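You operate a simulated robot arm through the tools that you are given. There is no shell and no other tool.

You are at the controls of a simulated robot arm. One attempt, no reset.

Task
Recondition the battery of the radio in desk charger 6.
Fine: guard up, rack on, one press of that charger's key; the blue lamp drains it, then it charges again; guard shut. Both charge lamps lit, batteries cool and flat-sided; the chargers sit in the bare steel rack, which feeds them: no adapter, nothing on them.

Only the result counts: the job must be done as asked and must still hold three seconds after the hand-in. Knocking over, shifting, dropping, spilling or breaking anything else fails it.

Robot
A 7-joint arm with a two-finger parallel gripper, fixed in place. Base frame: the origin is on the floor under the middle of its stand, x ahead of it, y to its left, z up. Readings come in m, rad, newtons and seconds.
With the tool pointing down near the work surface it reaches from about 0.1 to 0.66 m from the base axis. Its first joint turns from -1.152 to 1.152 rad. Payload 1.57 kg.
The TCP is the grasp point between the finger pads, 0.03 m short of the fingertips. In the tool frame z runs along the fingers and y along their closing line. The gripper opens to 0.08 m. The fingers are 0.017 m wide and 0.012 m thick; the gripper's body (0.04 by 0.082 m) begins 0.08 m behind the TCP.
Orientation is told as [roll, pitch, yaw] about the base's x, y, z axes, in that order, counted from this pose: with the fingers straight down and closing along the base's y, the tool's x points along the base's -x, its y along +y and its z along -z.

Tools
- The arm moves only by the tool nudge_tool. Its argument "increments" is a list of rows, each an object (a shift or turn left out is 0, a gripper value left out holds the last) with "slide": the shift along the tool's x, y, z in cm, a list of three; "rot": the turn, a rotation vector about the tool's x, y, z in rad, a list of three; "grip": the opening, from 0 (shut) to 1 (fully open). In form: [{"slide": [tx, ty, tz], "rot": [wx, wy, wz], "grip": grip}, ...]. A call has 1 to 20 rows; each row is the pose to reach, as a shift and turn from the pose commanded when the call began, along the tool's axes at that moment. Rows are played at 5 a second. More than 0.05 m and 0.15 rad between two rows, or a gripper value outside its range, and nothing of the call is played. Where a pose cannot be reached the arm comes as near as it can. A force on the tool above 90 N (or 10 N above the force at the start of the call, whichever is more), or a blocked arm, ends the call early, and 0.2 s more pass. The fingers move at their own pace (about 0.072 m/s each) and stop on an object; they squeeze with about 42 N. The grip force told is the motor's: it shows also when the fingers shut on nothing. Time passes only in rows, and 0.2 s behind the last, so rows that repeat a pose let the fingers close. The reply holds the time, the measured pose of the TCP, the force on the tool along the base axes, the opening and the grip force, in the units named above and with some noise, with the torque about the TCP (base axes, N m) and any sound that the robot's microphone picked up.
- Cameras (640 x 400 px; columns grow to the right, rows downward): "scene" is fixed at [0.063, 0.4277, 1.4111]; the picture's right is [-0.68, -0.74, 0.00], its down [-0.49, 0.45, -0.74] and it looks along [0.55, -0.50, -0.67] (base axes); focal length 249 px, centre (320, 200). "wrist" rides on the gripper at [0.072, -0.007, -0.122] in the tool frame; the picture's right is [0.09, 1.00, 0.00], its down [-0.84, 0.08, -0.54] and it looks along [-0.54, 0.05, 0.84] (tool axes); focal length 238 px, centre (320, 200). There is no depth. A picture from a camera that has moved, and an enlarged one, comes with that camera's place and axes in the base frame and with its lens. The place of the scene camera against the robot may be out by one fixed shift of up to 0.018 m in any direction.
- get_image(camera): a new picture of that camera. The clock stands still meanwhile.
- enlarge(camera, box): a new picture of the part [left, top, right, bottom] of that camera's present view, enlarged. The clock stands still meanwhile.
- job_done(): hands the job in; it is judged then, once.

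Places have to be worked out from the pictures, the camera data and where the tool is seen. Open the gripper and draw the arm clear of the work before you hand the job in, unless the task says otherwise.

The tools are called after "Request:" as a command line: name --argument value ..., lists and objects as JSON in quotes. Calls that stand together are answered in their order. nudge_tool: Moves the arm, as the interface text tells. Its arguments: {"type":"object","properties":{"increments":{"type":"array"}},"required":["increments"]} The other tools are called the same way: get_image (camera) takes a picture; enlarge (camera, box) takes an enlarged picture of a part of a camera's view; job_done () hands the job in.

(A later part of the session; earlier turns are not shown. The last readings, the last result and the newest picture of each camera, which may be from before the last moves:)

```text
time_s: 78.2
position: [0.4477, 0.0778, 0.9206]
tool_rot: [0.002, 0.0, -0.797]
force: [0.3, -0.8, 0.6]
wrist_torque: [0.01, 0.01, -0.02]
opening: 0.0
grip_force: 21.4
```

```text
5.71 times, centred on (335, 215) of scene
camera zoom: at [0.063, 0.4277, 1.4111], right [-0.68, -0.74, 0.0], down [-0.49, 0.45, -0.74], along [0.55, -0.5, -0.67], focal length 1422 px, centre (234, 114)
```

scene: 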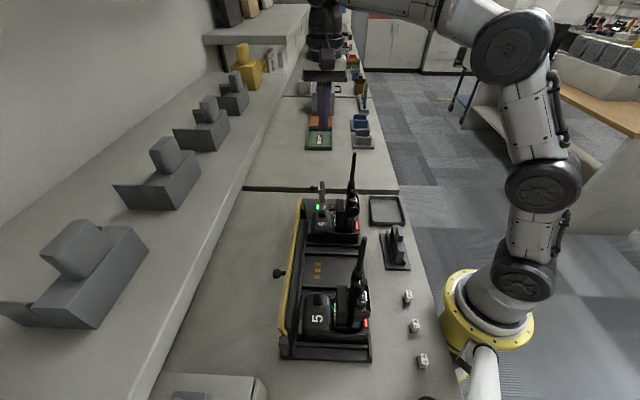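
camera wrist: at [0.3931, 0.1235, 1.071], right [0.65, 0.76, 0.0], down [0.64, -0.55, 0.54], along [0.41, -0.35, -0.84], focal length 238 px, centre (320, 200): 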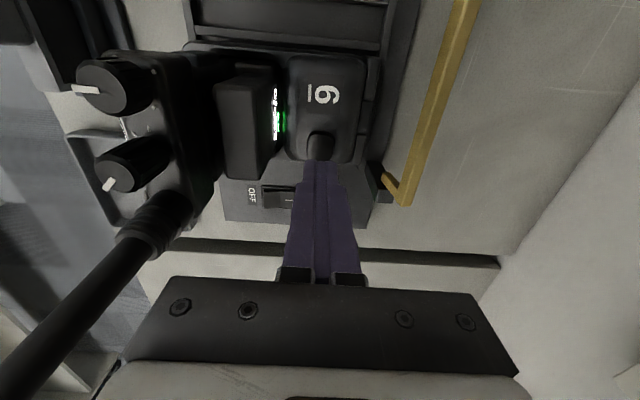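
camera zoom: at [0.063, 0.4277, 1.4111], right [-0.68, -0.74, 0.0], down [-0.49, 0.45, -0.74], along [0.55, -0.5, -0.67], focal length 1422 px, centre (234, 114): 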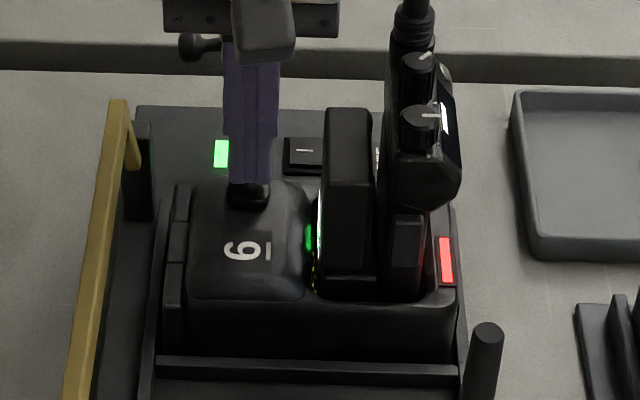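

Still free at tip 0.8906. I go another 4 mm down.

Request:
nudge_tool --increments '[{"slide": [0, 0, 0.2]}, {"slide": [0, 0, 0.4]}, {"slide": [0, 0, 0.4]}]'

Request:
enlarge --camera "scene" --box '[300, 180, 370, 250]'

```text
time_s: 79.0
position: [0.4462, 0.0783, 0.917]
tool_rot: [0.003, 0.001, -0.798]
force: [0.4, -0.3, 0.2]
wrist_torque: [0.03, -0.01, 0.0]
opening: 0.0
grip_force: 21.5
```

```text
5.71 times, centred on (335, 215) of scene
camera zoom: at [0.063, 0.4277, 1.4111], right [-0.68, -0.74, 0.0], down [-0.49, 0.45, -0.74], along [0.55, -0.5, -0.67], focal length 1422 px, centre (234, 114)
```

zoom: 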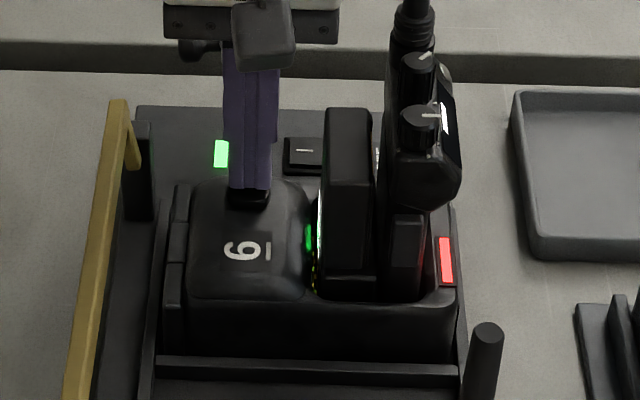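

Tip at 0.887 and still free. Another 4 mm.

Request:
nudge_tool --increments '[{"slide": [0, 0, 0.2]}, {"slide": [0, 0, 0.4]}, {"slide": [0, 0, 0.4]}]'

Request:
enlarge --camera "scene" --box '[300, 180, 370, 250]'

Request:
enlarge --camera "wrist" --box '[240, 60, 380, 190]'

```text
time_s: 79.8
position: [0.4474, 0.0786, 0.9128]
tool_rot: [0.001, 0.0, -0.797]
force: [1.0, -0.6, 1.1]
wrist_torque: [0.02, -0.01, -0.02]
opening: 0.0
grip_force: 21.2
heard: click
```

```text
5.71 times, centred on (335, 215) of scene
camera zoom: at [0.063, 0.4277, 1.4111], right [-0.68, -0.74, 0.0], down [-0.49, 0.45, -0.74], along [0.55, -0.5, -0.67], focal length 1422 px, centre (234, 114)
```

zoom: 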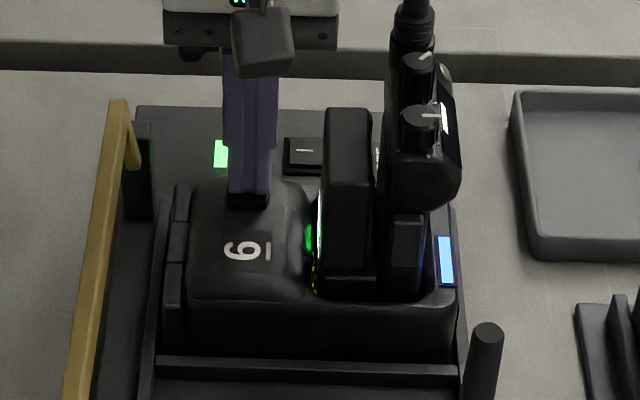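

```text
3.08 times, centred on (310, 125) of wrist
camera zoom: at [0.3914, 0.1251, 1.0345], right [0.65, 0.76, 0.0], down [0.64, -0.55, 0.54], along [0.41, -0.35, -0.84], focal length 733 px, centre (351, 431)
```

zoom: 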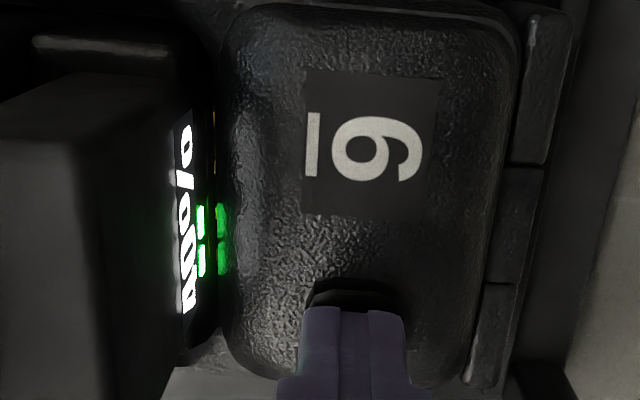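

A click was heard and charger 6's lamp turned blue: one press done and the discharge has begun. I lift straight up, without touching the key again.

Request:
nudge_tool --increments '[{"slide": [0, 0, -1.5]}, {"slide": [0, 0, -4.0]}, {"slide": [0, 0, -8.0]}, {"slide": [0, 0, -12.0]}, {"slide": [0, 0, -16.0]}, {"slide": [0, 0, -20.0]}, {"slide": [0, 0, -24.0]}, {"slide": [0, 0, -26.0]}, {"slide": [0, 0, -26.0]}]'

Request:
get_image --camera "wrist"

Request:
enlarge --camera "scene" --box '[270, 180, 400, 370]'

Request:
enlarge --camera "wrist" --box '[270, 50, 350, 120]'

```text
time_s: 81.8
position: [0.4475, 0.0774, 1.1742]
tool_rot: [0.002, 0.0, -0.799]
force: [-0.2, 0.6, 1.2]
wrist_torque: [0.04, 0.02, 0.04]
opening: 0.0
grip_force: 21.8
```

```text
taken
camera wrist: at [0.3908, 0.1237, 1.2952], right [0.65, 0.76, 0.0], down [0.64, -0.55, 0.54], along [0.41, -0.35, -0.84], focal length 238 px, centre (320, 200)
```

wrist: 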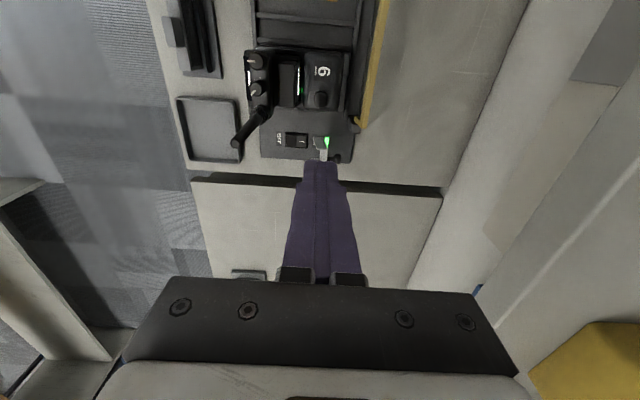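

```text
2.11 times, centred on (335, 275) of scene
camera zoom: at [0.063, 0.4277, 1.4111], right [-0.68, -0.74, 0.0], down [-0.49, 0.45, -0.74], along [0.55, -0.5, -0.67], focal length 524 px, centre (288, 42)
```

zoom: 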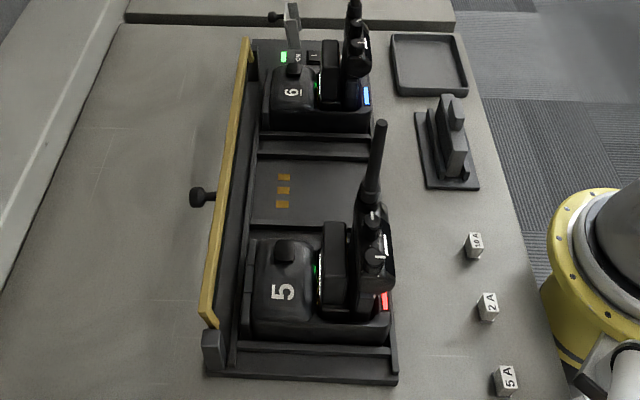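

```text
5.71 times, centred on (310, 85) of wrist
camera zoom: at [0.3908, 0.1237, 1.2952], right [0.65, 0.76, 0.0], down [0.64, -0.55, 0.54], along [0.41, -0.35, -0.84], focal length 1362 px, centre (377, 857)
```

zoom: 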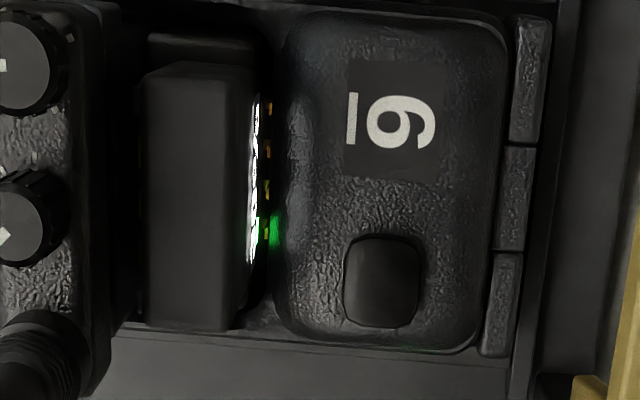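

Charger 6 shows blue (draining, one level segment fewer already), charger 5 stays red. I wait in place for the drain to finish.

Request:
nudge_tool --increments '[{"slide": [0, 0, 0]}, {"slide": [0, 0, 0]}, {"slide": [0, 0, 0]}, {"slide": [0, 0, 0]}, {"slide": [0, 0, 0]}, {"slide": [0, 0, 0]}, {"slide": [0, 0, 0]}, {"slide": [0, 0, 0]}, {"slide": [0, 0, 0]}, {"slide": [0, 0, 0]}, {"slide": [0, 0, 0]}, {"slide": [0, 0, 0]}, {"slide": [0, 0, 0]}, {"slide": [0, 0, 0]}, {"slide": [0, 0, 0]}, {"slide": [0, 0, 0]}, {"slide": [0, 0, 0]}, {"slide": [0, 0, 0]}, {"slide": [0, 0, 0]}, {"slide": [0, 0, 0]}]'

Request:
enlarge --camera "scene" --box '[270, 180, 400, 370]'

Request:
enlarge --camera "wrist" --box '[270, 50, 350, 120]'

```text
time_s: 86.0
position: [0.4471, 0.0775, 1.1734]
tool_rot: [0.001, 0.0, -0.798]
force: [0.9, 0.6, 0.1]
wrist_torque: [0.02, -0.01, 0.0]
opening: 0.0001
grip_force: 21.3
```

```text
2.11 times, centred on (335, 275) of scene
camera zoom: at [0.063, 0.4277, 1.4111], right [-0.68, -0.74, 0.0], down [-0.49, 0.45, -0.74], along [0.55, -0.5, -0.67], focal length 524 px, centre (288, 42)
```

zoom: 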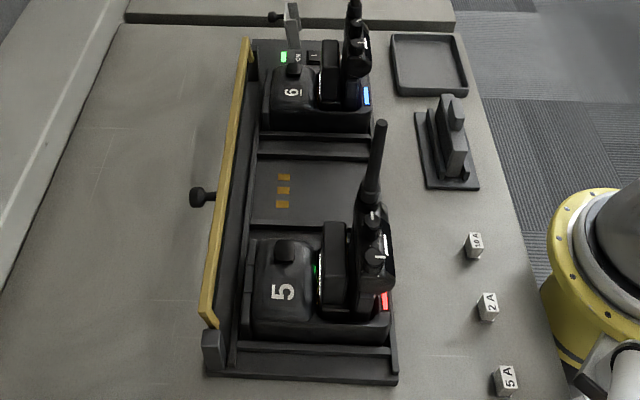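

```text
5.71 times, centred on (310, 85) of wrist
camera zoom: at [0.3908, 0.1238, 1.2949], right [0.65, 0.76, 0.0], down [0.64, -0.55, 0.54], along [0.41, -0.35, -0.84], focal length 1362 px, centre (377, 857)
```

zoom: 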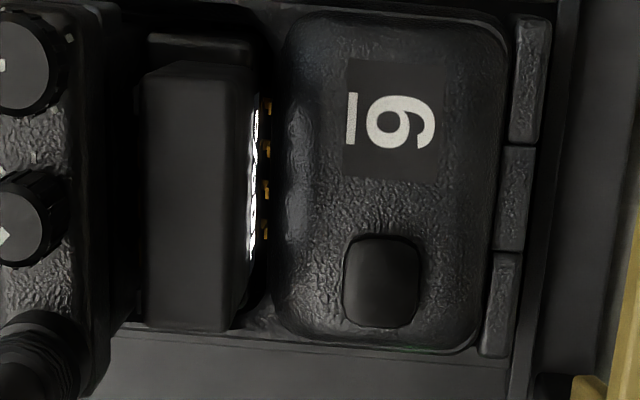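

The level segments are out, so the battery is nearly drained; lamp still blue. I wait on.

Request:
nudge_tool --increments '[{"slide": [0, 0, 0]}, {"slide": [0, 0, 0]}, {"slide": [0, 0, 0]}, {"slide": [0, 0, 0]}, {"slide": [0, 0, 0]}, {"slide": [0, 0, 0]}, {"slide": [0, 0, 0]}, {"slide": [0, 0, 0]}, {"slide": [0, 0, 0]}, {"slide": [0, 0, 0]}, {"slide": [0, 0, 0]}, {"slide": [0, 0, 0]}, {"slide": [0, 0, 0]}, {"slide": [0, 0, 0]}, {"slide": [0, 0, 0]}, {"slide": [0, 0, 0]}, {"slide": [0, 0, 0]}, {"slide": [0, 0, 0]}, {"slide": [0, 0, 0]}, {"slide": [0, 0, 0]}]'

Request:
enlarge --camera "scene" --box '[270, 180, 400, 370]'

Request:
enlarge --camera "wrist" --box '[270, 50, 350, 120]'

```text
time_s: 90.2
position: [0.4477, 0.0768, 1.1731]
tool_rot: [0.003, 0.0, -0.799]
force: [-0.8, 0.8, 0.6]
wrist_torque: [-0.02, -0.01, 0.02]
opening: 0.0001
grip_force: 20.9
```

```text
2.11 times, centred on (335, 275) of scene
camera zoom: at [0.063, 0.4277, 1.4111], right [-0.68, -0.74, 0.0], down [-0.49, 0.45, -0.74], along [0.55, -0.5, -0.67], focal length 524 px, centre (288, 42)
```

zoom: 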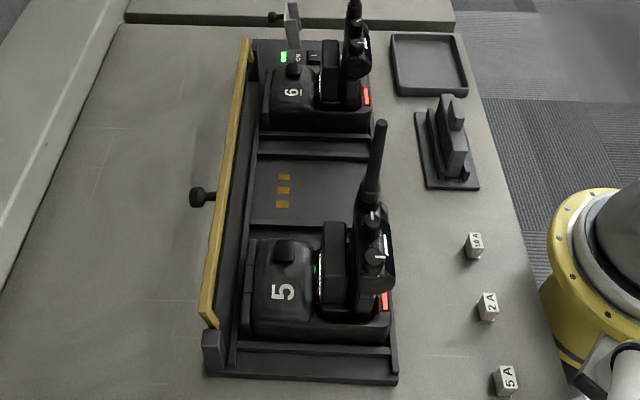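

```text
5.71 times, centred on (310, 85) of wrist
camera zoom: at [0.3908, 0.1238, 1.2949], right [0.65, 0.76, 0.0], down [0.64, -0.55, 0.54], along [0.41, -0.35, -0.84], focal length 1362 px, centre (377, 857)
```

zoom: 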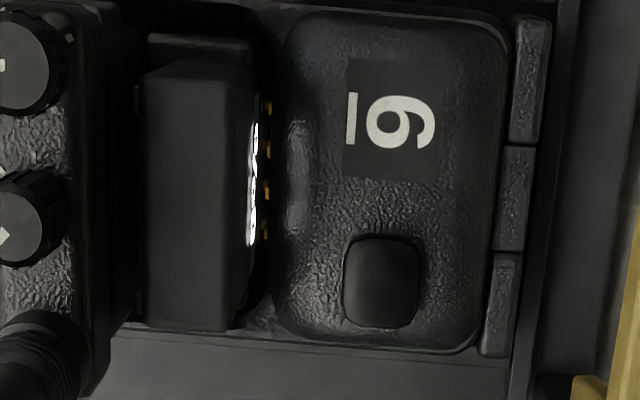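

Charger 6's lamp is red again: it drained and now charges, and charger 5 is still charging. Now the guard must be shut; I turn the tool back to yaw +0.77 and move over the empty middle slot beside the bar.

Request:
nudge_tool --increments '[{"slide": [1.13, 0.22, 0], "rot": [0, 0, -0.131]}, {"slide": [2.26, 0.44, 0], "rot": [0, 0, -0.262]}, {"slide": [3.39, 0.66, 0], "rot": [0, 0, -0.393]}, {"slide": [4.52, 0.88, 0], "rot": [0, 0, -0.524]}, {"slide": [5.65, 1.1, 0], "rot": [0, 0, -0.655]}, {"slide": [6.78, 1.32, 0], "rot": [0, 0, -0.786]}, {"slide": [7.9, 1.54, 0], "rot": [0, 0, -0.917]}, {"slide": [9.0, 1.76, 0], "rot": [0, 0, -1.048]}, {"slide": [10.15, 1.98, 0], "rot": [0, 0, -1.179]}, {"slide": [11.3, 2.2, 0], "rot": [0, 0, -1.31]}, {"slide": [12.4, 2.42, 0], "rot": [0, 0, -1.441]}, {"slide": [13.5, 2.65, 0], "rot": [0, 0, -1.568]}, {"slide": [13.5, 2.65, 0], "rot": [0, 0, -1.568]}]'

Request:
get_image --camera "wrist"

Request:
enlarge --camera "scene" --box '[260, 180, 390, 370]'

```text
time_s: 93.0
position: [0.3711, 0.1947, 1.1731]
tool_rot: [0.0, -0.001, 0.771]
force: [-0.2, 0.3, 0.6]
wrist_torque: [-0.04, 0.0, 0.01]
opening: 0.0001
grip_force: 21.5
```

```text
taken
camera wrist: at [0.3237, 0.1384, 1.2947], right [-0.76, 0.65, 0.0], down [0.54, 0.64, 0.54], along [0.35, 0.41, -0.84], focal length 238 px, centre (320, 200)
```

wrist: 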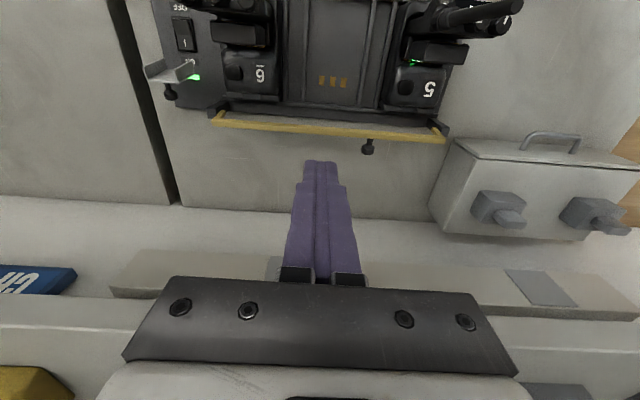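

```text
2.11 times, centred on (325, 275) of scene
camera zoom: at [0.063, 0.4277, 1.4111], right [-0.68, -0.74, 0.0], down [-0.49, 0.45, -0.74], along [0.55, -0.5, -0.67], focal length 524 px, centre (310, 42)
```

zoom: 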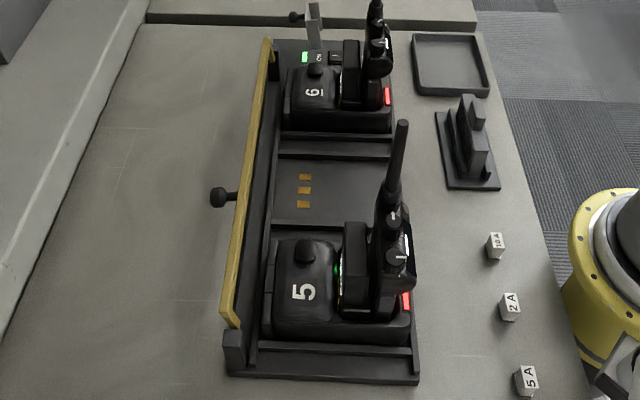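

The bar stands just past vertical at about n +4.3 cm from its shut place. I descend to just above bar height over the middle slot, then cross over to its wall side.

Request:
nudge_tool --increments '[{"slide": [0, 0, 4]}, {"slide": [0, 0, 8]}, {"slide": [0, 0, 12]}, {"slide": [0, 0, 16]}, {"slide": [0, 0, 19]}, {"slide": [-2.4, 0, 19]}, {"slide": [-4.8, 0, 19]}, {"slide": [-7.2, 0, 19]}, {"slide": [-7.2, 0, 19]}]'

Request:
get_image --camera "wrist"

Request:
enlarge --camera "scene" --box '[260, 200, 350, 310]'

```text
time_s: 95.2
position: [0.3988, 0.222, 0.9852]
tool_rot: [0.008, 0.035, 0.757]
force: [0.5, 0.2, -0.7]
wrist_torque: [0.0, 0.0, -0.01]
opening: 0.0
grip_force: 21.5
stopped in row 9: the arm was blocked; the commanded pose is now the measured one
```

```text
taken
camera wrist: at [0.3548, 0.1695, 1.1085], right [-0.75, 0.66, 0.01], down [0.57, 0.64, 0.51], along [0.33, 0.39, -0.86], focal length 238 px, centre (320, 200)
```

wrist: 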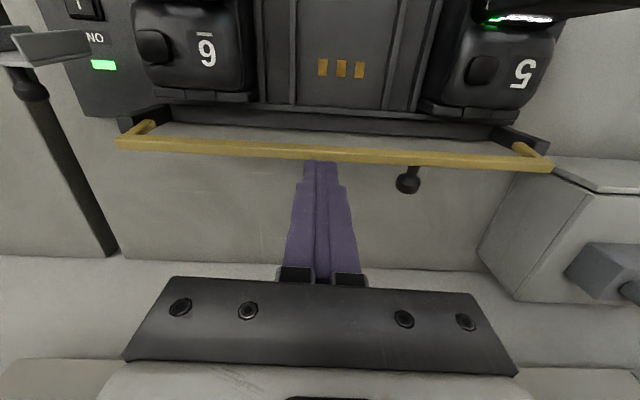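

```text
3.64 times, centred on (305, 255) of scene
camera zoom: at [0.0573, 0.4239, 1.4126], right [-0.68, -0.74, -0.01], down [-0.49, 0.45, -0.74], along [0.55, -0.5, -0.67], focal length 905 px, centre (374, 0)
```

zoom: 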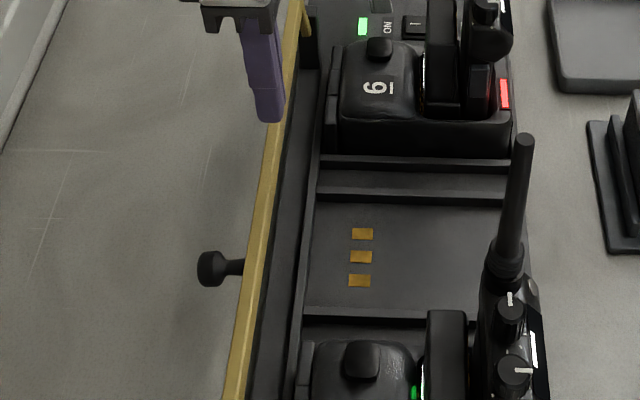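

The arm reported being blocked and the scene camera's stated place is a few millimetres off, so I look at the whole scene before moving again.

Request:
get_image --camera "scene"

Request:
nudge_tool --increments '[{"slide": [0, 0, 0]}]'

Request:
get_image --camera "scene"

```text
taken
```

scene: 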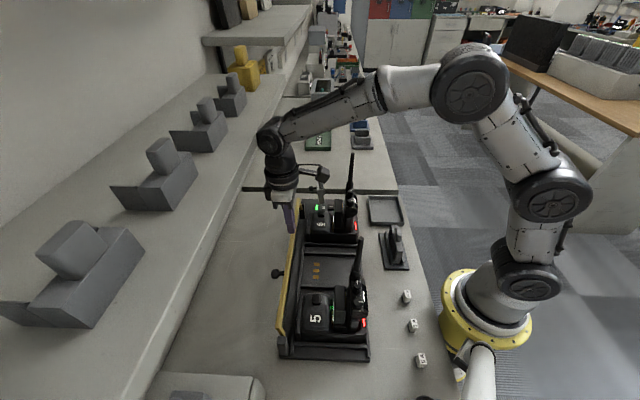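

```text
time_s: 95.6
position: [0.4001, 0.2214, 0.9835]
tool_rot: [0.01, 0.035, 0.758]
force: [-0.2, -1.1, 0.0]
wrist_torque: [0.01, 0.0, 0.0]
opening: 0.0001
grip_force: 21.7
```

```text
taken
```

scene: 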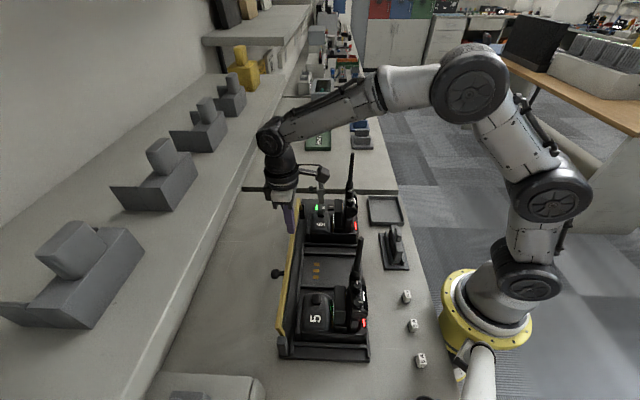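

The scene camera seems to sit on the robot's stand, and the stand is being pushed back about 7 mm, so some arm link is bearing against something although the wrist feels no force. I zoom on the arm to find it before moving.

Request:
enlarge --camera "scene" --box '[220, 40, 480, 220]'

Request:
enlarge --camera "scene" --box '[420, 30, 620, 370]'

Request:
get_image --camera "wrist"

```text
2.22 times, centred on (350, 130) of scene
camera zoom: at [0.0574, 0.4236, 1.4127], right [-0.68, -0.74, -0.01], down [-0.49, 0.45, -0.74], along [0.55, -0.5, -0.67], focal length 553 px, centre (253, 356)
```

zoom: 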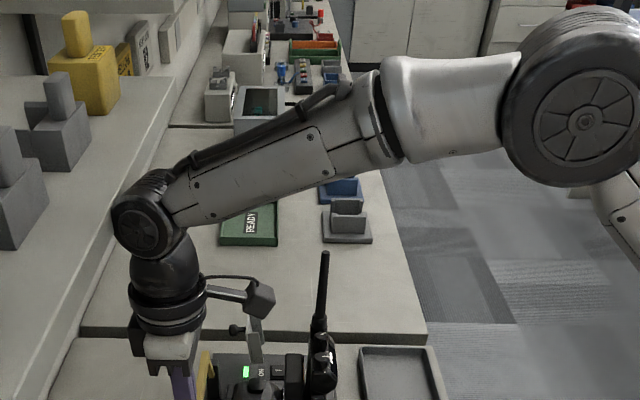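

```text
1.18 times, centred on (520, 200) of scene
camera zoom: at [0.0574, 0.4236, 1.4127], right [-0.68, -0.74, -0.01], down [-0.49, 0.45, -0.74], along [0.55, -0.5, -0.67], focal length 293 px, centre (85, 200)
```

zoom: 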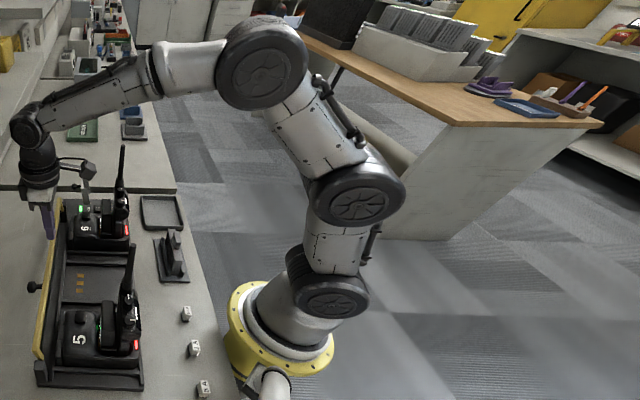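

```text
taken
camera wrist: at [0.3549, 0.1696, 1.1084], right [-0.75, 0.66, 0.01], down [0.57, 0.64, 0.51], along [0.33, 0.39, -0.86], focal length 238 px, centre (320, 200)
```

wrist: 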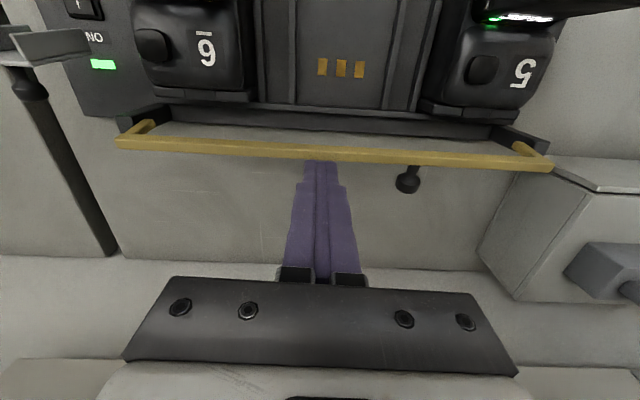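

No link is visibly touching anything; the wrist is probably at its own end stop out here. I back off 4 cm toward the robot and check whether the stand relaxes.

Request:
nudge_tool --increments '[{"slide": [1.0, 0, -0.2]}, {"slide": [2.0, 0, -0.4]}, {"slide": [3.0, 0, -0.6]}, {"slide": [4.0, 0, -0.8]}, {"slide": [4.0, 0, -0.8]}]'

Request:
enlarge --camera "scene" --box '[260, 180, 390, 370]'

```text
time_s: 96.8
position: [0.3788, 0.2, 0.99]
tool_rot: [0.011, 0.036, 0.76]
force: [-0.1, -0.4, -0.7]
wrist_torque: [-0.02, 0.0, 0.0]
opening: 0.0
grip_force: 21.5
```

```text
2.11 times, centred on (325, 275) of scene
camera zoom: at [0.063, 0.4277, 1.4111], right [-0.68, -0.74, 0.0], down [-0.49, 0.45, -0.74], along [0.55, -0.5, -0.67], focal length 524 px, centre (310, 42)
```

zoom: 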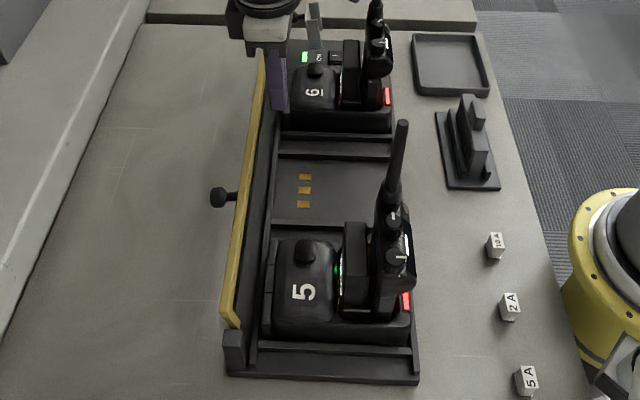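

Backing off relaxed the stand fully, and rack and lamps are unchanged. To learn what lies out there before closing the guard, I tilt the tool so the wrist camera looks toward the wall.

Request:
nudge_tool --increments '[{"slide": [1.5, 0, -1.0], "rot": [0, -0.12, 0]}, {"slide": [3.0, 0, -2.0], "rot": [0, -0.24, 0]}, {"slide": [4.5, 0, -3.0], "rot": [0, -0.36, 0]}, {"slide": [6.0, 0, -4.0], "rot": [0, -0.48, 0]}, {"slide": [7.0, 0, -5.0], "rot": [0, -0.6, 0]}, {"slide": [7.0, 0, -5.0], "rot": [0, -0.6, 0]}]'

Request:
get_image --camera "wrist"

Request:
get_image --camera "scene"

```text
time_s: 98.2
position: [0.3321, 0.1533, 1.042]
tool_rot: [0.011, -0.566, 0.754]
force: [0.0, 0.0, -1.4]
wrist_torque: [0.03, 0.0, 0.02]
opening: 0.0
grip_force: 21.4
```

```text
taken
camera wrist: at [0.2424, 0.0614, 1.1059], right [-0.74, 0.67, -0.04], down [0.26, 0.34, 0.91], along [0.62, 0.66, -0.42], focal length 238 px, centre (320, 200)
```

wrist: 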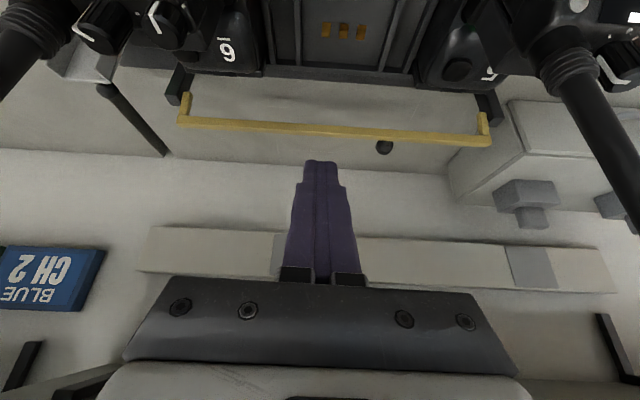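

```text
taken
```

scene: 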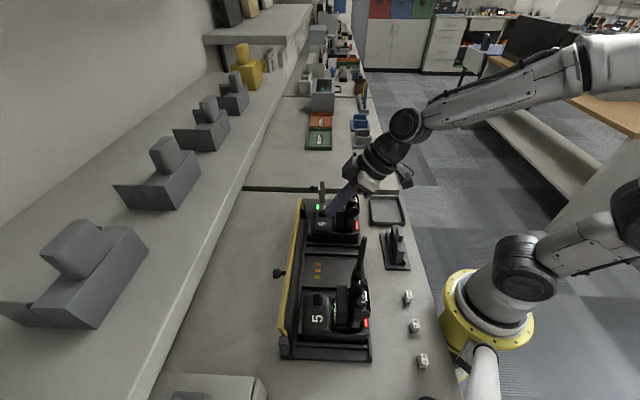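

The view ahead is clear of obstacles, so the stop was the wrist's own limit; leaning the tool the other way keeps it well inside. I go over the bar with the fingers leaning toward the wall so their underside can hook the bar and pull it shut.

Request:
nudge_tool --increments '[{"slide": [-1.75, 0, 2.65], "rot": [0, 0.016, 0]}, {"slide": [-3.5, 0, 5.3], "rot": [0, 0.033, 0]}, {"slide": [-5.25, 0, 7.95], "rot": [0, 0.05, 0]}, {"slide": [-7.0, 0, 10.6], "rot": [0, 0.066, 0]}, {"slide": [-7.0, 0, 10.6], "rot": [0, 0.066, 0]}]'

Request:
get_image --camera "wrist"

Request:
enlarge --camera "scene" --box '[250, 150, 400, 310]'

```text
time_s: 99.4
position: [0.4135, 0.2349, 0.9891]
tool_rot: [0.01, -0.497, 0.755]
force: [0.3, -0.3, 0.1]
wrist_torque: [-0.01, 0.03, 0.01]
opening: 0.0001
grip_force: 21.4
```

```text
taken
camera wrist: at [0.3291, 0.1455, 1.0612], right [-0.74, 0.67, -0.03], down [0.3, 0.38, 0.88], along [0.6, 0.64, -0.48], focal length 238 px, centre (320, 200)
```

wrist: 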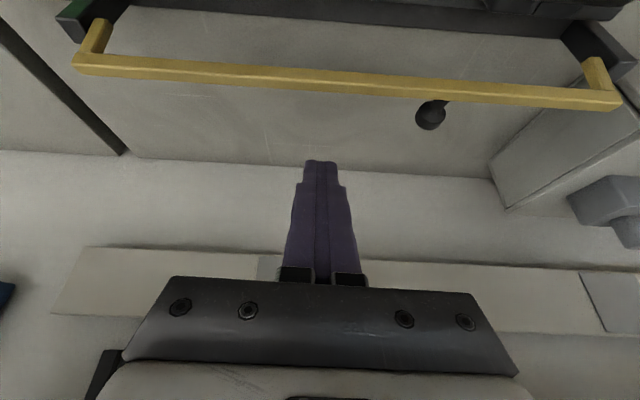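

```text
2.50 times, centred on (325, 230) of scene
camera zoom: at [0.063, 0.4277, 1.4111], right [-0.68, -0.74, 0.0], down [-0.49, 0.45, -0.74], along [0.55, -0.5, -0.67], focal length 622 px, centre (308, 125)
```

zoom: 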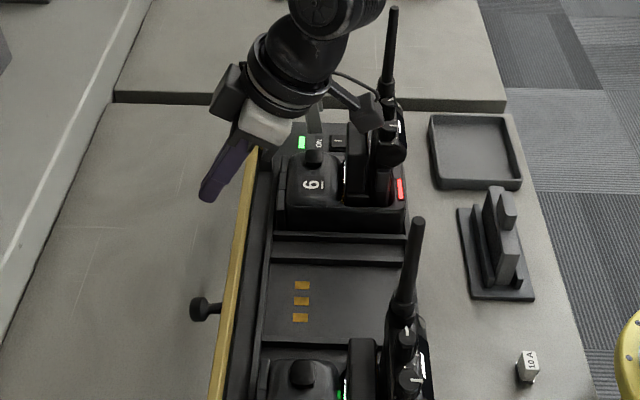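

The tips are beyond the bar on its wall side, nothing touched. I lower 5.4 cm there, leaving about 1.3 cm to the bar.

Request:
nudge_tool --increments '[{"slide": [0.85, 0, 1.58]}, {"slide": [1.7, 0, 3.17]}, {"slide": [2.57, 0, 4.75]}, {"slide": [2.57, 0, 4.75]}]'

Request:
enlarge --camera "scene" --box '[260, 170, 360, 270]'

Request:
get_image --camera "wrist"

```text
time_s: 100.4
position: [0.4138, 0.2337, 0.9351]
tool_rot: [0.011, -0.497, 0.756]
force: [0.6, 0.2, -0.3]
wrist_torque: [0.02, 0.03, 0.0]
opening: 0.0
grip_force: 21.7
```

```text
4.00 times, centred on (310, 220) of scene
camera zoom: at [0.063, 0.4277, 1.4111], right [-0.68, -0.74, 0.0], down [-0.49, 0.45, -0.74], along [0.55, -0.5, -0.67], focal length 995 px, centre (360, 120)
```

zoom: 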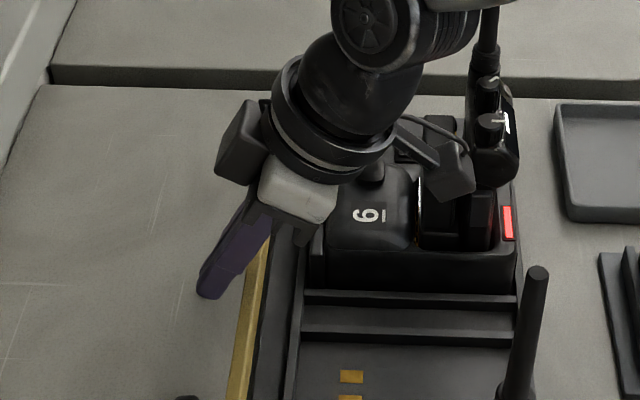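

```text
taken
camera wrist: at [0.3291, 0.1449, 1.0078], right [-0.74, 0.67, -0.03], down [0.3, 0.38, 0.88], along [0.6, 0.64, -0.48], focal length 238 px, centre (320, 200)
```

wrist: 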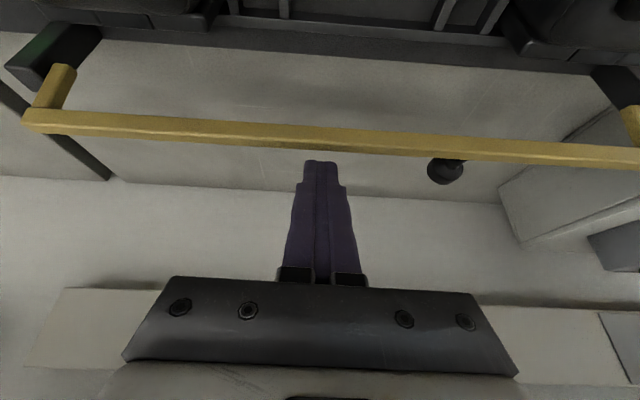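

The bar lies just robot-side of the fingers. I pull it over toward the robot along its arc to about 45°.

Request:
nudge_tool --increments '[{"slide": [0.8, 0, -0.4]}, {"slide": [1.6, 0, -0.8]}, {"slide": [2.5, 0, -1.16]}, {"slide": [3.0, 0, -1.24]}, {"slide": [3.5, 0, -1.26]}, {"slide": [4.0, 0, -1.2]}, {"slide": [4.48, 0, -1.11]}, {"slide": [4.48, 0, -1.11]}]'

Request:
enlarge --camera "scene" --box '[260, 200, 360, 370]'

Request:
get_image --camera "wrist"

```text
time_s: 102.2
position: [0.3805, 0.2018, 0.9231]
tool_rot: [0.013, -0.499, 0.754]
force: [0.9, 0.4, 0.3]
wrist_torque: [-0.02, 0.02, 0.01]
opening: 0.0
grip_force: 21.7
```

```text
2.35 times, centred on (310, 285) of scene
camera zoom: at [0.063, 0.4277, 1.4111], right [-0.68, -0.74, 0.0], down [-0.49, 0.45, -0.74], along [0.55, -0.5, -0.67], focal length 586 px, centre (344, 0)
```

zoom: 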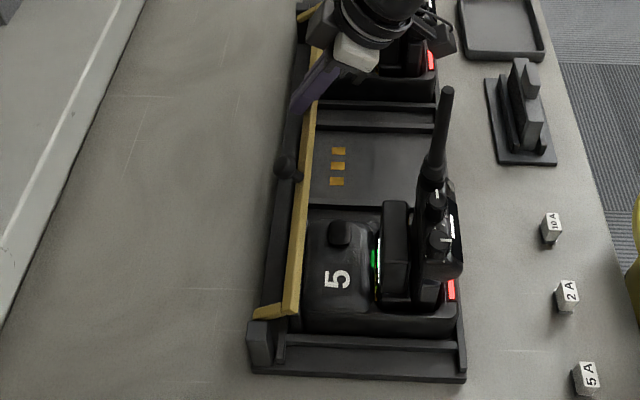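

```text
taken
camera wrist: at [0.2966, 0.1141, 0.9961], right [-0.74, 0.67, -0.03], down [0.3, 0.38, 0.88], along [0.6, 0.64, -0.48], focal length 238 px, centre (320, 200)
```

wrist: 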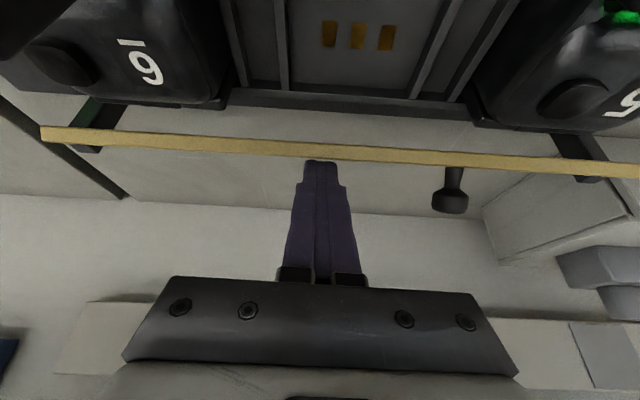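

The guard follows nicely and is around 40°. I continue pressing it down along the arc toward shut.

Request:
nudge_tool --increments '[{"slide": [0.45, 0, 0.2]}, {"slide": [0.91, 0, 0.41]}, {"slide": [1.3, 0, 0.7]}, {"slide": [1.68, 0, 1.03]}, {"slide": [1.68, 0, 1.03]}]'

Request:
enlarge --camera "scene" --box '[260, 200, 360, 370]'

Request:
get_image --camera "wrist"

```text
time_s: 103.4
position: [0.3746, 0.1977, 0.9075]
tool_rot: [0.012, -0.499, 0.753]
force: [4.0, 4.8, 1.6]
wrist_torque: [0.18, -0.1, 0.09]
opening: 0.0
grip_force: 21.7
```

```text
2.35 times, centred on (310, 285) of scene
camera zoom: at [0.0631, 0.4278, 1.411], right [-0.68, -0.74, 0.0], down [-0.49, 0.45, -0.74], along [0.55, -0.5, -0.67], focal length 586 px, centre (344, 0)
```

zoom: 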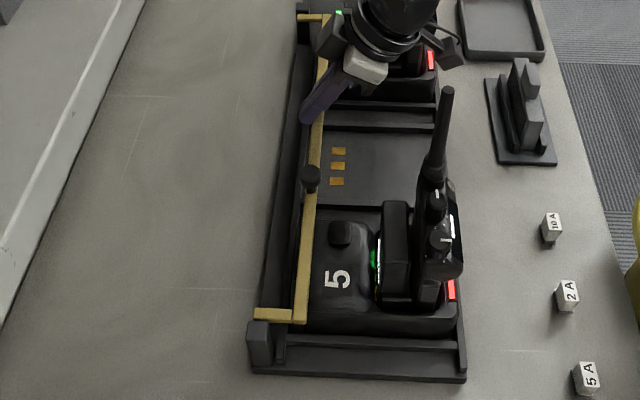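

```text
taken
camera wrist: at [0.2899, 0.1081, 0.9796], right [-0.74, 0.67, -0.03], down [0.3, 0.38, 0.88], along [0.6, 0.64, -0.48], focal length 238 px, centre (320, 200)
```

wrist: 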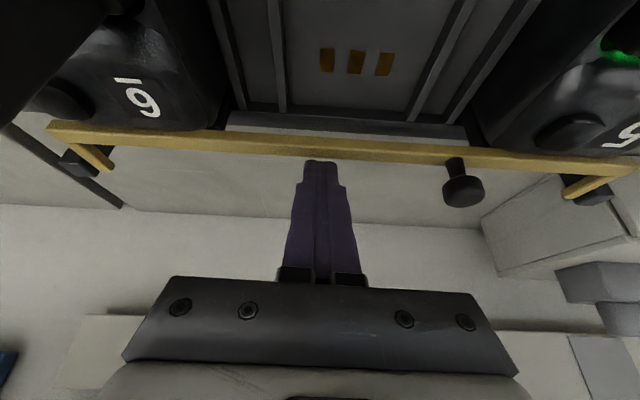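

The bar and knob are back where they were at the start. I ease off, slide out along the finger axis and compare with the initial picture.

Request:
nudge_tool --increments '[{"slide": [-0.4, 0, 0]}, {"slide": [-0.8, 0, -0.5]}, {"slide": [-1.2, 0, -3.0]}, {"slide": [-1.2, 0, -6.0]}, {"slide": [-1.2, 0, -10.0]}, {"slide": [-1.2, 0, -12.0]}, {"slide": [-1.2, 0, -12.0]}]'

Request:
enlarge --camera "scene" --box '[270, 260, 380, 370]'

Request:
enlarge --camera "scene" --box '[290, 250, 330, 290]'

Request:
get_image --camera "wrist"

```text
time_s: 105.0
position: [0.3415, 0.1631, 1.0179]
tool_rot: [0.01, -0.497, 0.753]
force: [0.3, -1.0, 0.1]
wrist_torque: [-0.02, 0.01, 0.0]
opening: 0.0002
grip_force: 21.5
```

```text
3.64 times, centred on (325, 315) of scene
camera zoom: at [0.063, 0.4277, 1.4111], right [-0.68, -0.74, 0.0], down [-0.49, 0.45, -0.74], along [0.55, -0.5, -0.67], focal length 905 px, centre (302, -218)
```

zoom: 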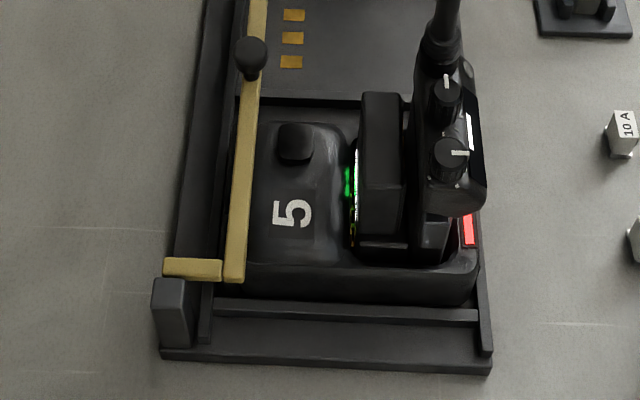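

```text
10.00 times, centred on (310, 270) of scene
camera zoom: at [0.063, 0.4277, 1.4111], right [-0.68, -0.74, 0.0], down [-0.49, 0.45, -0.74], along [0.55, -0.5, -0.67], focal length 2488 px, centre (420, -500)
```

zoom: 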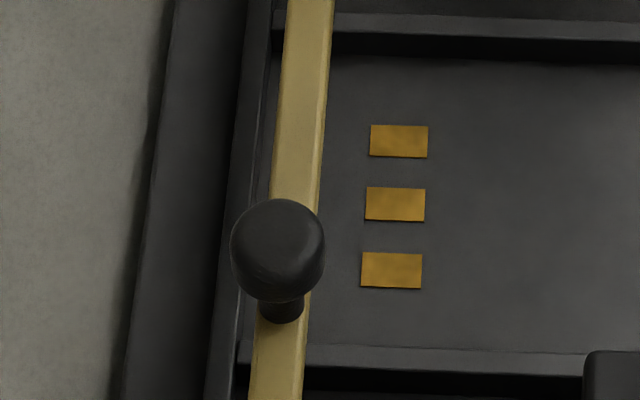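

```text
taken
camera wrist: at [0.2564, 0.0747, 1.0907], right [-0.74, 0.67, -0.03], down [0.3, 0.38, 0.88], along [0.6, 0.64, -0.48], focal length 238 px, centre (320, 200)
```

wrist: 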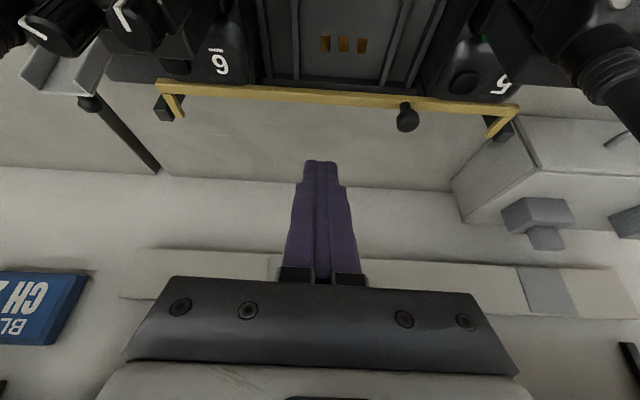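

Guard is fully shut: the pictures match the start exactly, and charger lamps stay red. Next I shut the switch hood the same way; first I rise above the antennas and cross to it.

Request:
nudge_tool --increments '[{"slide": [-1.8, 0, -3.34]}, {"slide": [-3.6, 0, -6.68]}, {"slide": [-5.4, 0, -10.02]}, {"slide": [-7.25, 0, -13.36]}, {"slide": [-7.5, -4.5, -13.25]}, {"slide": [-7.7, -9.0, -13.15]}, {"slide": [-7.9, -13.5, -13.05]}, {"slide": [-8.1, -18.0, -12.95]}, {"slide": [-8.3, -22.9, -12.8]}, {"slide": [-8.3, -22.9, -12.8]}]'

Request:
get_image --camera "wrist"

Request:
enlarge --camera "scene" --box '[270, 90, 430, 250]'

```text
time_s: 107.2
position: [0.5074, 0.0046, 1.1688]
tool_rot: [0.014, -0.5, 0.754]
force: [0.2, 0.7, -0.4]
wrist_torque: [-0.02, 0.01, 0.0]
opening: 0.0001
grip_force: 21.4
```

```text
taken
camera wrist: at [0.4236, -0.0847, 1.2409], right [-0.74, 0.67, -0.03], down [0.3, 0.38, 0.88], along [0.6, 0.64, -0.48], focal length 238 px, centre (320, 200)
```

wrist: 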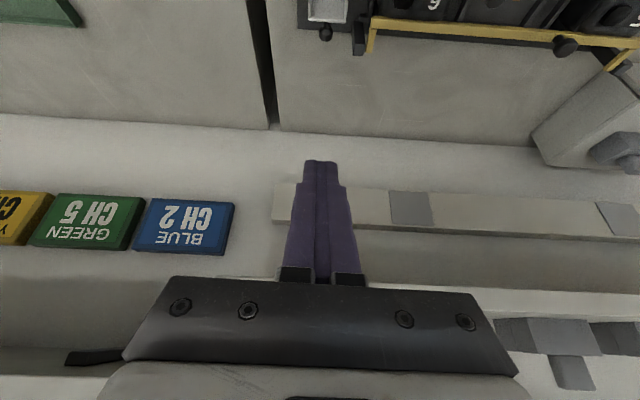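

```text
2.50 times, centred on (350, 170) of scene
camera zoom: at [0.0631, 0.4277, 1.4111], right [-0.68, -0.74, 0.0], down [-0.49, 0.45, -0.74], along [0.55, -0.5, -0.67], focal length 622 px, centre (245, 275)
```

zoom: 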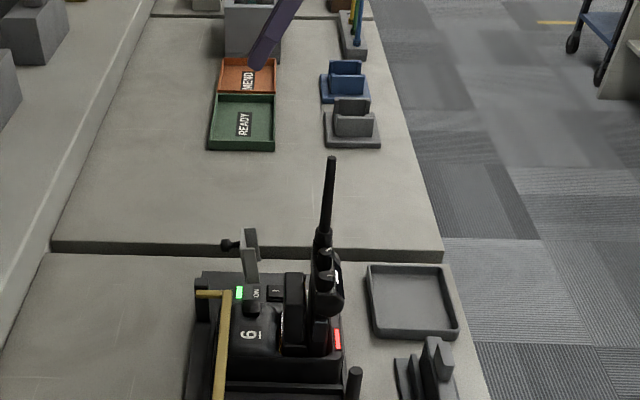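

Request:
enlarge --camera "wrist" --box '[280, 0, 400, 75]'

Request:
enlarge --camera "scene" --box '[295, 170, 365, 240]'

```text
5.33 times, centred on (340, 38) of wrist
camera zoom: at [0.4236, -0.0847, 1.2409], right [-0.74, 0.67, -0.03], down [0.3, 0.38, 0.88], along [0.6, 0.64, -0.48], focal length 1271 px, centre (213, 1067)
```

zoom: 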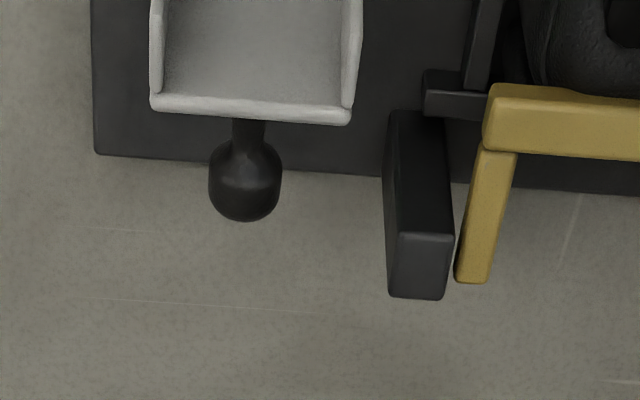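

```text
5.71 times, centred on (330, 205) of scene
camera zoom: at [0.0631, 0.4277, 1.4111], right [-0.68, -0.74, 0.0], down [-0.49, 0.45, -0.74], along [0.55, -0.5, -0.67], focal length 1422 px, centre (263, 171)
```

zoom: 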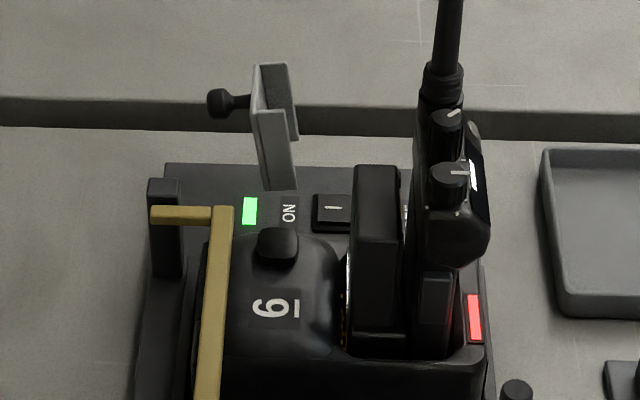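

The rack lamp and both charge lamps are on and the hood stands open near upright. I descend to 1.02 m above it for a closer measure of the ball.

Request:
nudge_tool --increments '[{"slide": [1.8, 0, 3.3]}, {"slide": [3.6, 0, 6.6]}, {"slide": [5.4, 0, 9.9]}, {"slide": [7.0, 0, 12.8]}, {"slide": [7.0, 0, 12.8]}]'

Request:
get_image --camera "wrist"

Request:
enlarge --camera "wrist" --box '[240, 0, 400, 120]'

Request:
enlarge --camera "scene" --box '[280, 130, 380, 240]'

```text
time_s: 108.4
position: [0.5056, 0.0056, 1.0215]
tool_rot: [0.011, -0.499, 0.754]
force: [-0.4, -0.5, -0.1]
wrist_torque: [-0.01, 0.03, 0.02]
opening: 0.0001
grip_force: 21.6
```

```text
taken
camera wrist: at [0.422, -0.0836, 1.0941], right [-0.74, 0.67, -0.03], down [0.3, 0.38, 0.88], along [0.6, 0.64, -0.48], focal length 238 px, centre (320, 200)
```

wrist: 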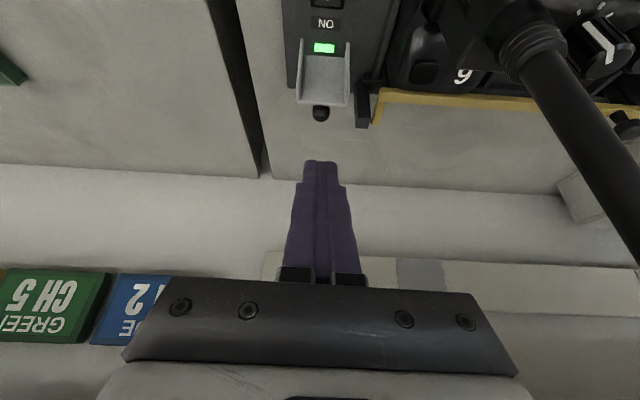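

```text
3.33 times, centred on (320, 60) of wrist
camera zoom: at [0.422, -0.0836, 1.0941], right [-0.74, 0.67, -0.03], down [0.3, 0.38, 0.88], along [0.6, 0.64, -0.48], focal length 794 px, centre (320, 667)
```

zoom: 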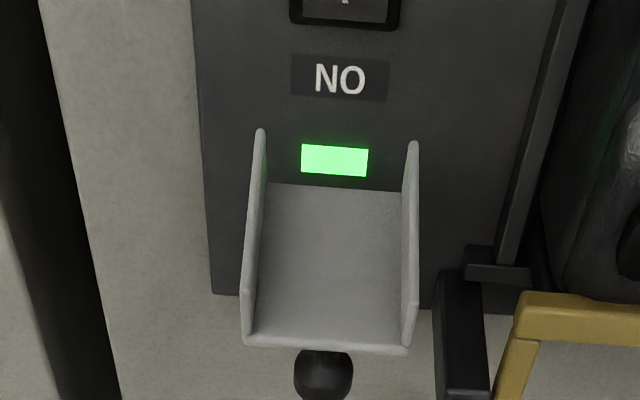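

```text
3.64 times, centred on (330, 185) of scene
camera zoom: at [0.063, 0.4277, 1.4111], right [-0.68, -0.74, 0.0], down [-0.49, 0.45, -0.74], along [0.55, -0.5, -0.67], focal length 905 px, centre (284, 254)
```

zoom: 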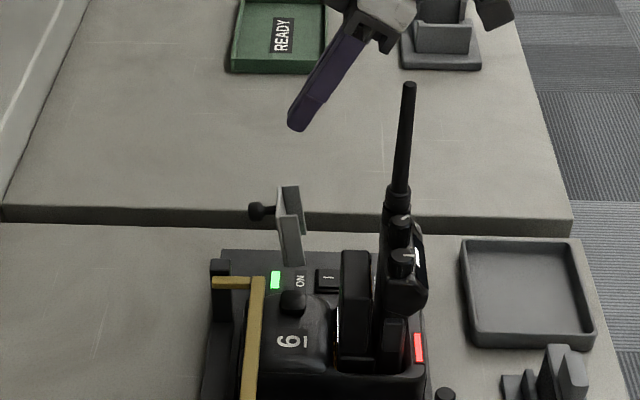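

Two views put the hood's ball at about 4.5 cm wall-side of my TCP line, z ≈ 0.90, hinge near z 0.84. I move out beyond the ball on its wall side and down, leaving about 1.7 cm gap.

Request:
nudge_tool --increments '[{"slide": [-3.07, 0, 1.68]}, {"slide": [-6.14, 0, 3.36]}, {"slide": [-4.6, 0, 6.2]}, {"slide": [-3.05, 0, 9.0]}, {"slide": [-1.5, 0, 11.83]}, {"slide": [-1.5, 0, 11.83]}]'

Request:
get_image --camera "wrist"

Request:
enlarge --camera "scene" --box '[280, 130, 380, 240]'

```text
time_s: 109.8
position: [0.5568, 0.0534, 0.9241]
tool_rot: [0.011, -0.498, 0.753]
force: [0.4, 0.5, -0.1]
wrist_torque: [0.01, 0.01, 0.02]
opening: 0.0
grip_force: 20.9
```

```text
taken
camera wrist: at [0.4715, -0.0349, 0.9971], right [-0.74, 0.67, -0.03], down [0.3, 0.38, 0.88], along [0.6, 0.64, -0.48], focal length 238 px, centre (320, 200)
```

wrist: 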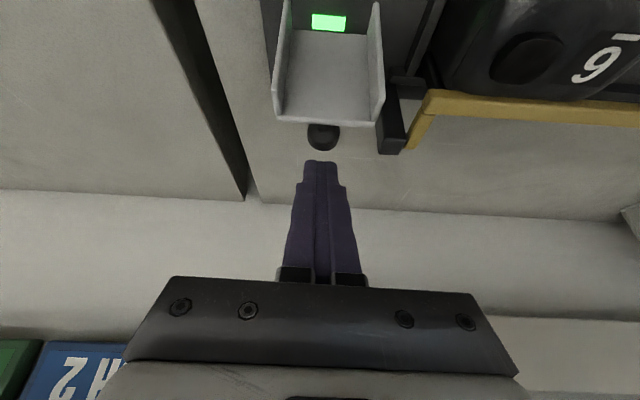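

```text
3.64 times, centred on (330, 185) of scene
camera zoom: at [0.063, 0.4277, 1.4111], right [-0.68, -0.74, 0.0], down [-0.49, 0.45, -0.74], along [0.55, -0.5, -0.67], focal length 905 px, centre (284, 254)
```

zoom: 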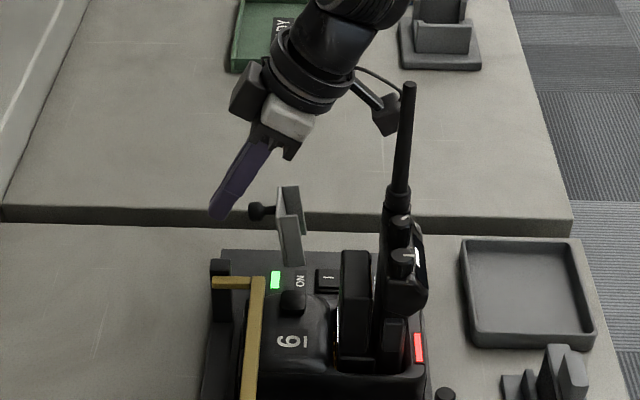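

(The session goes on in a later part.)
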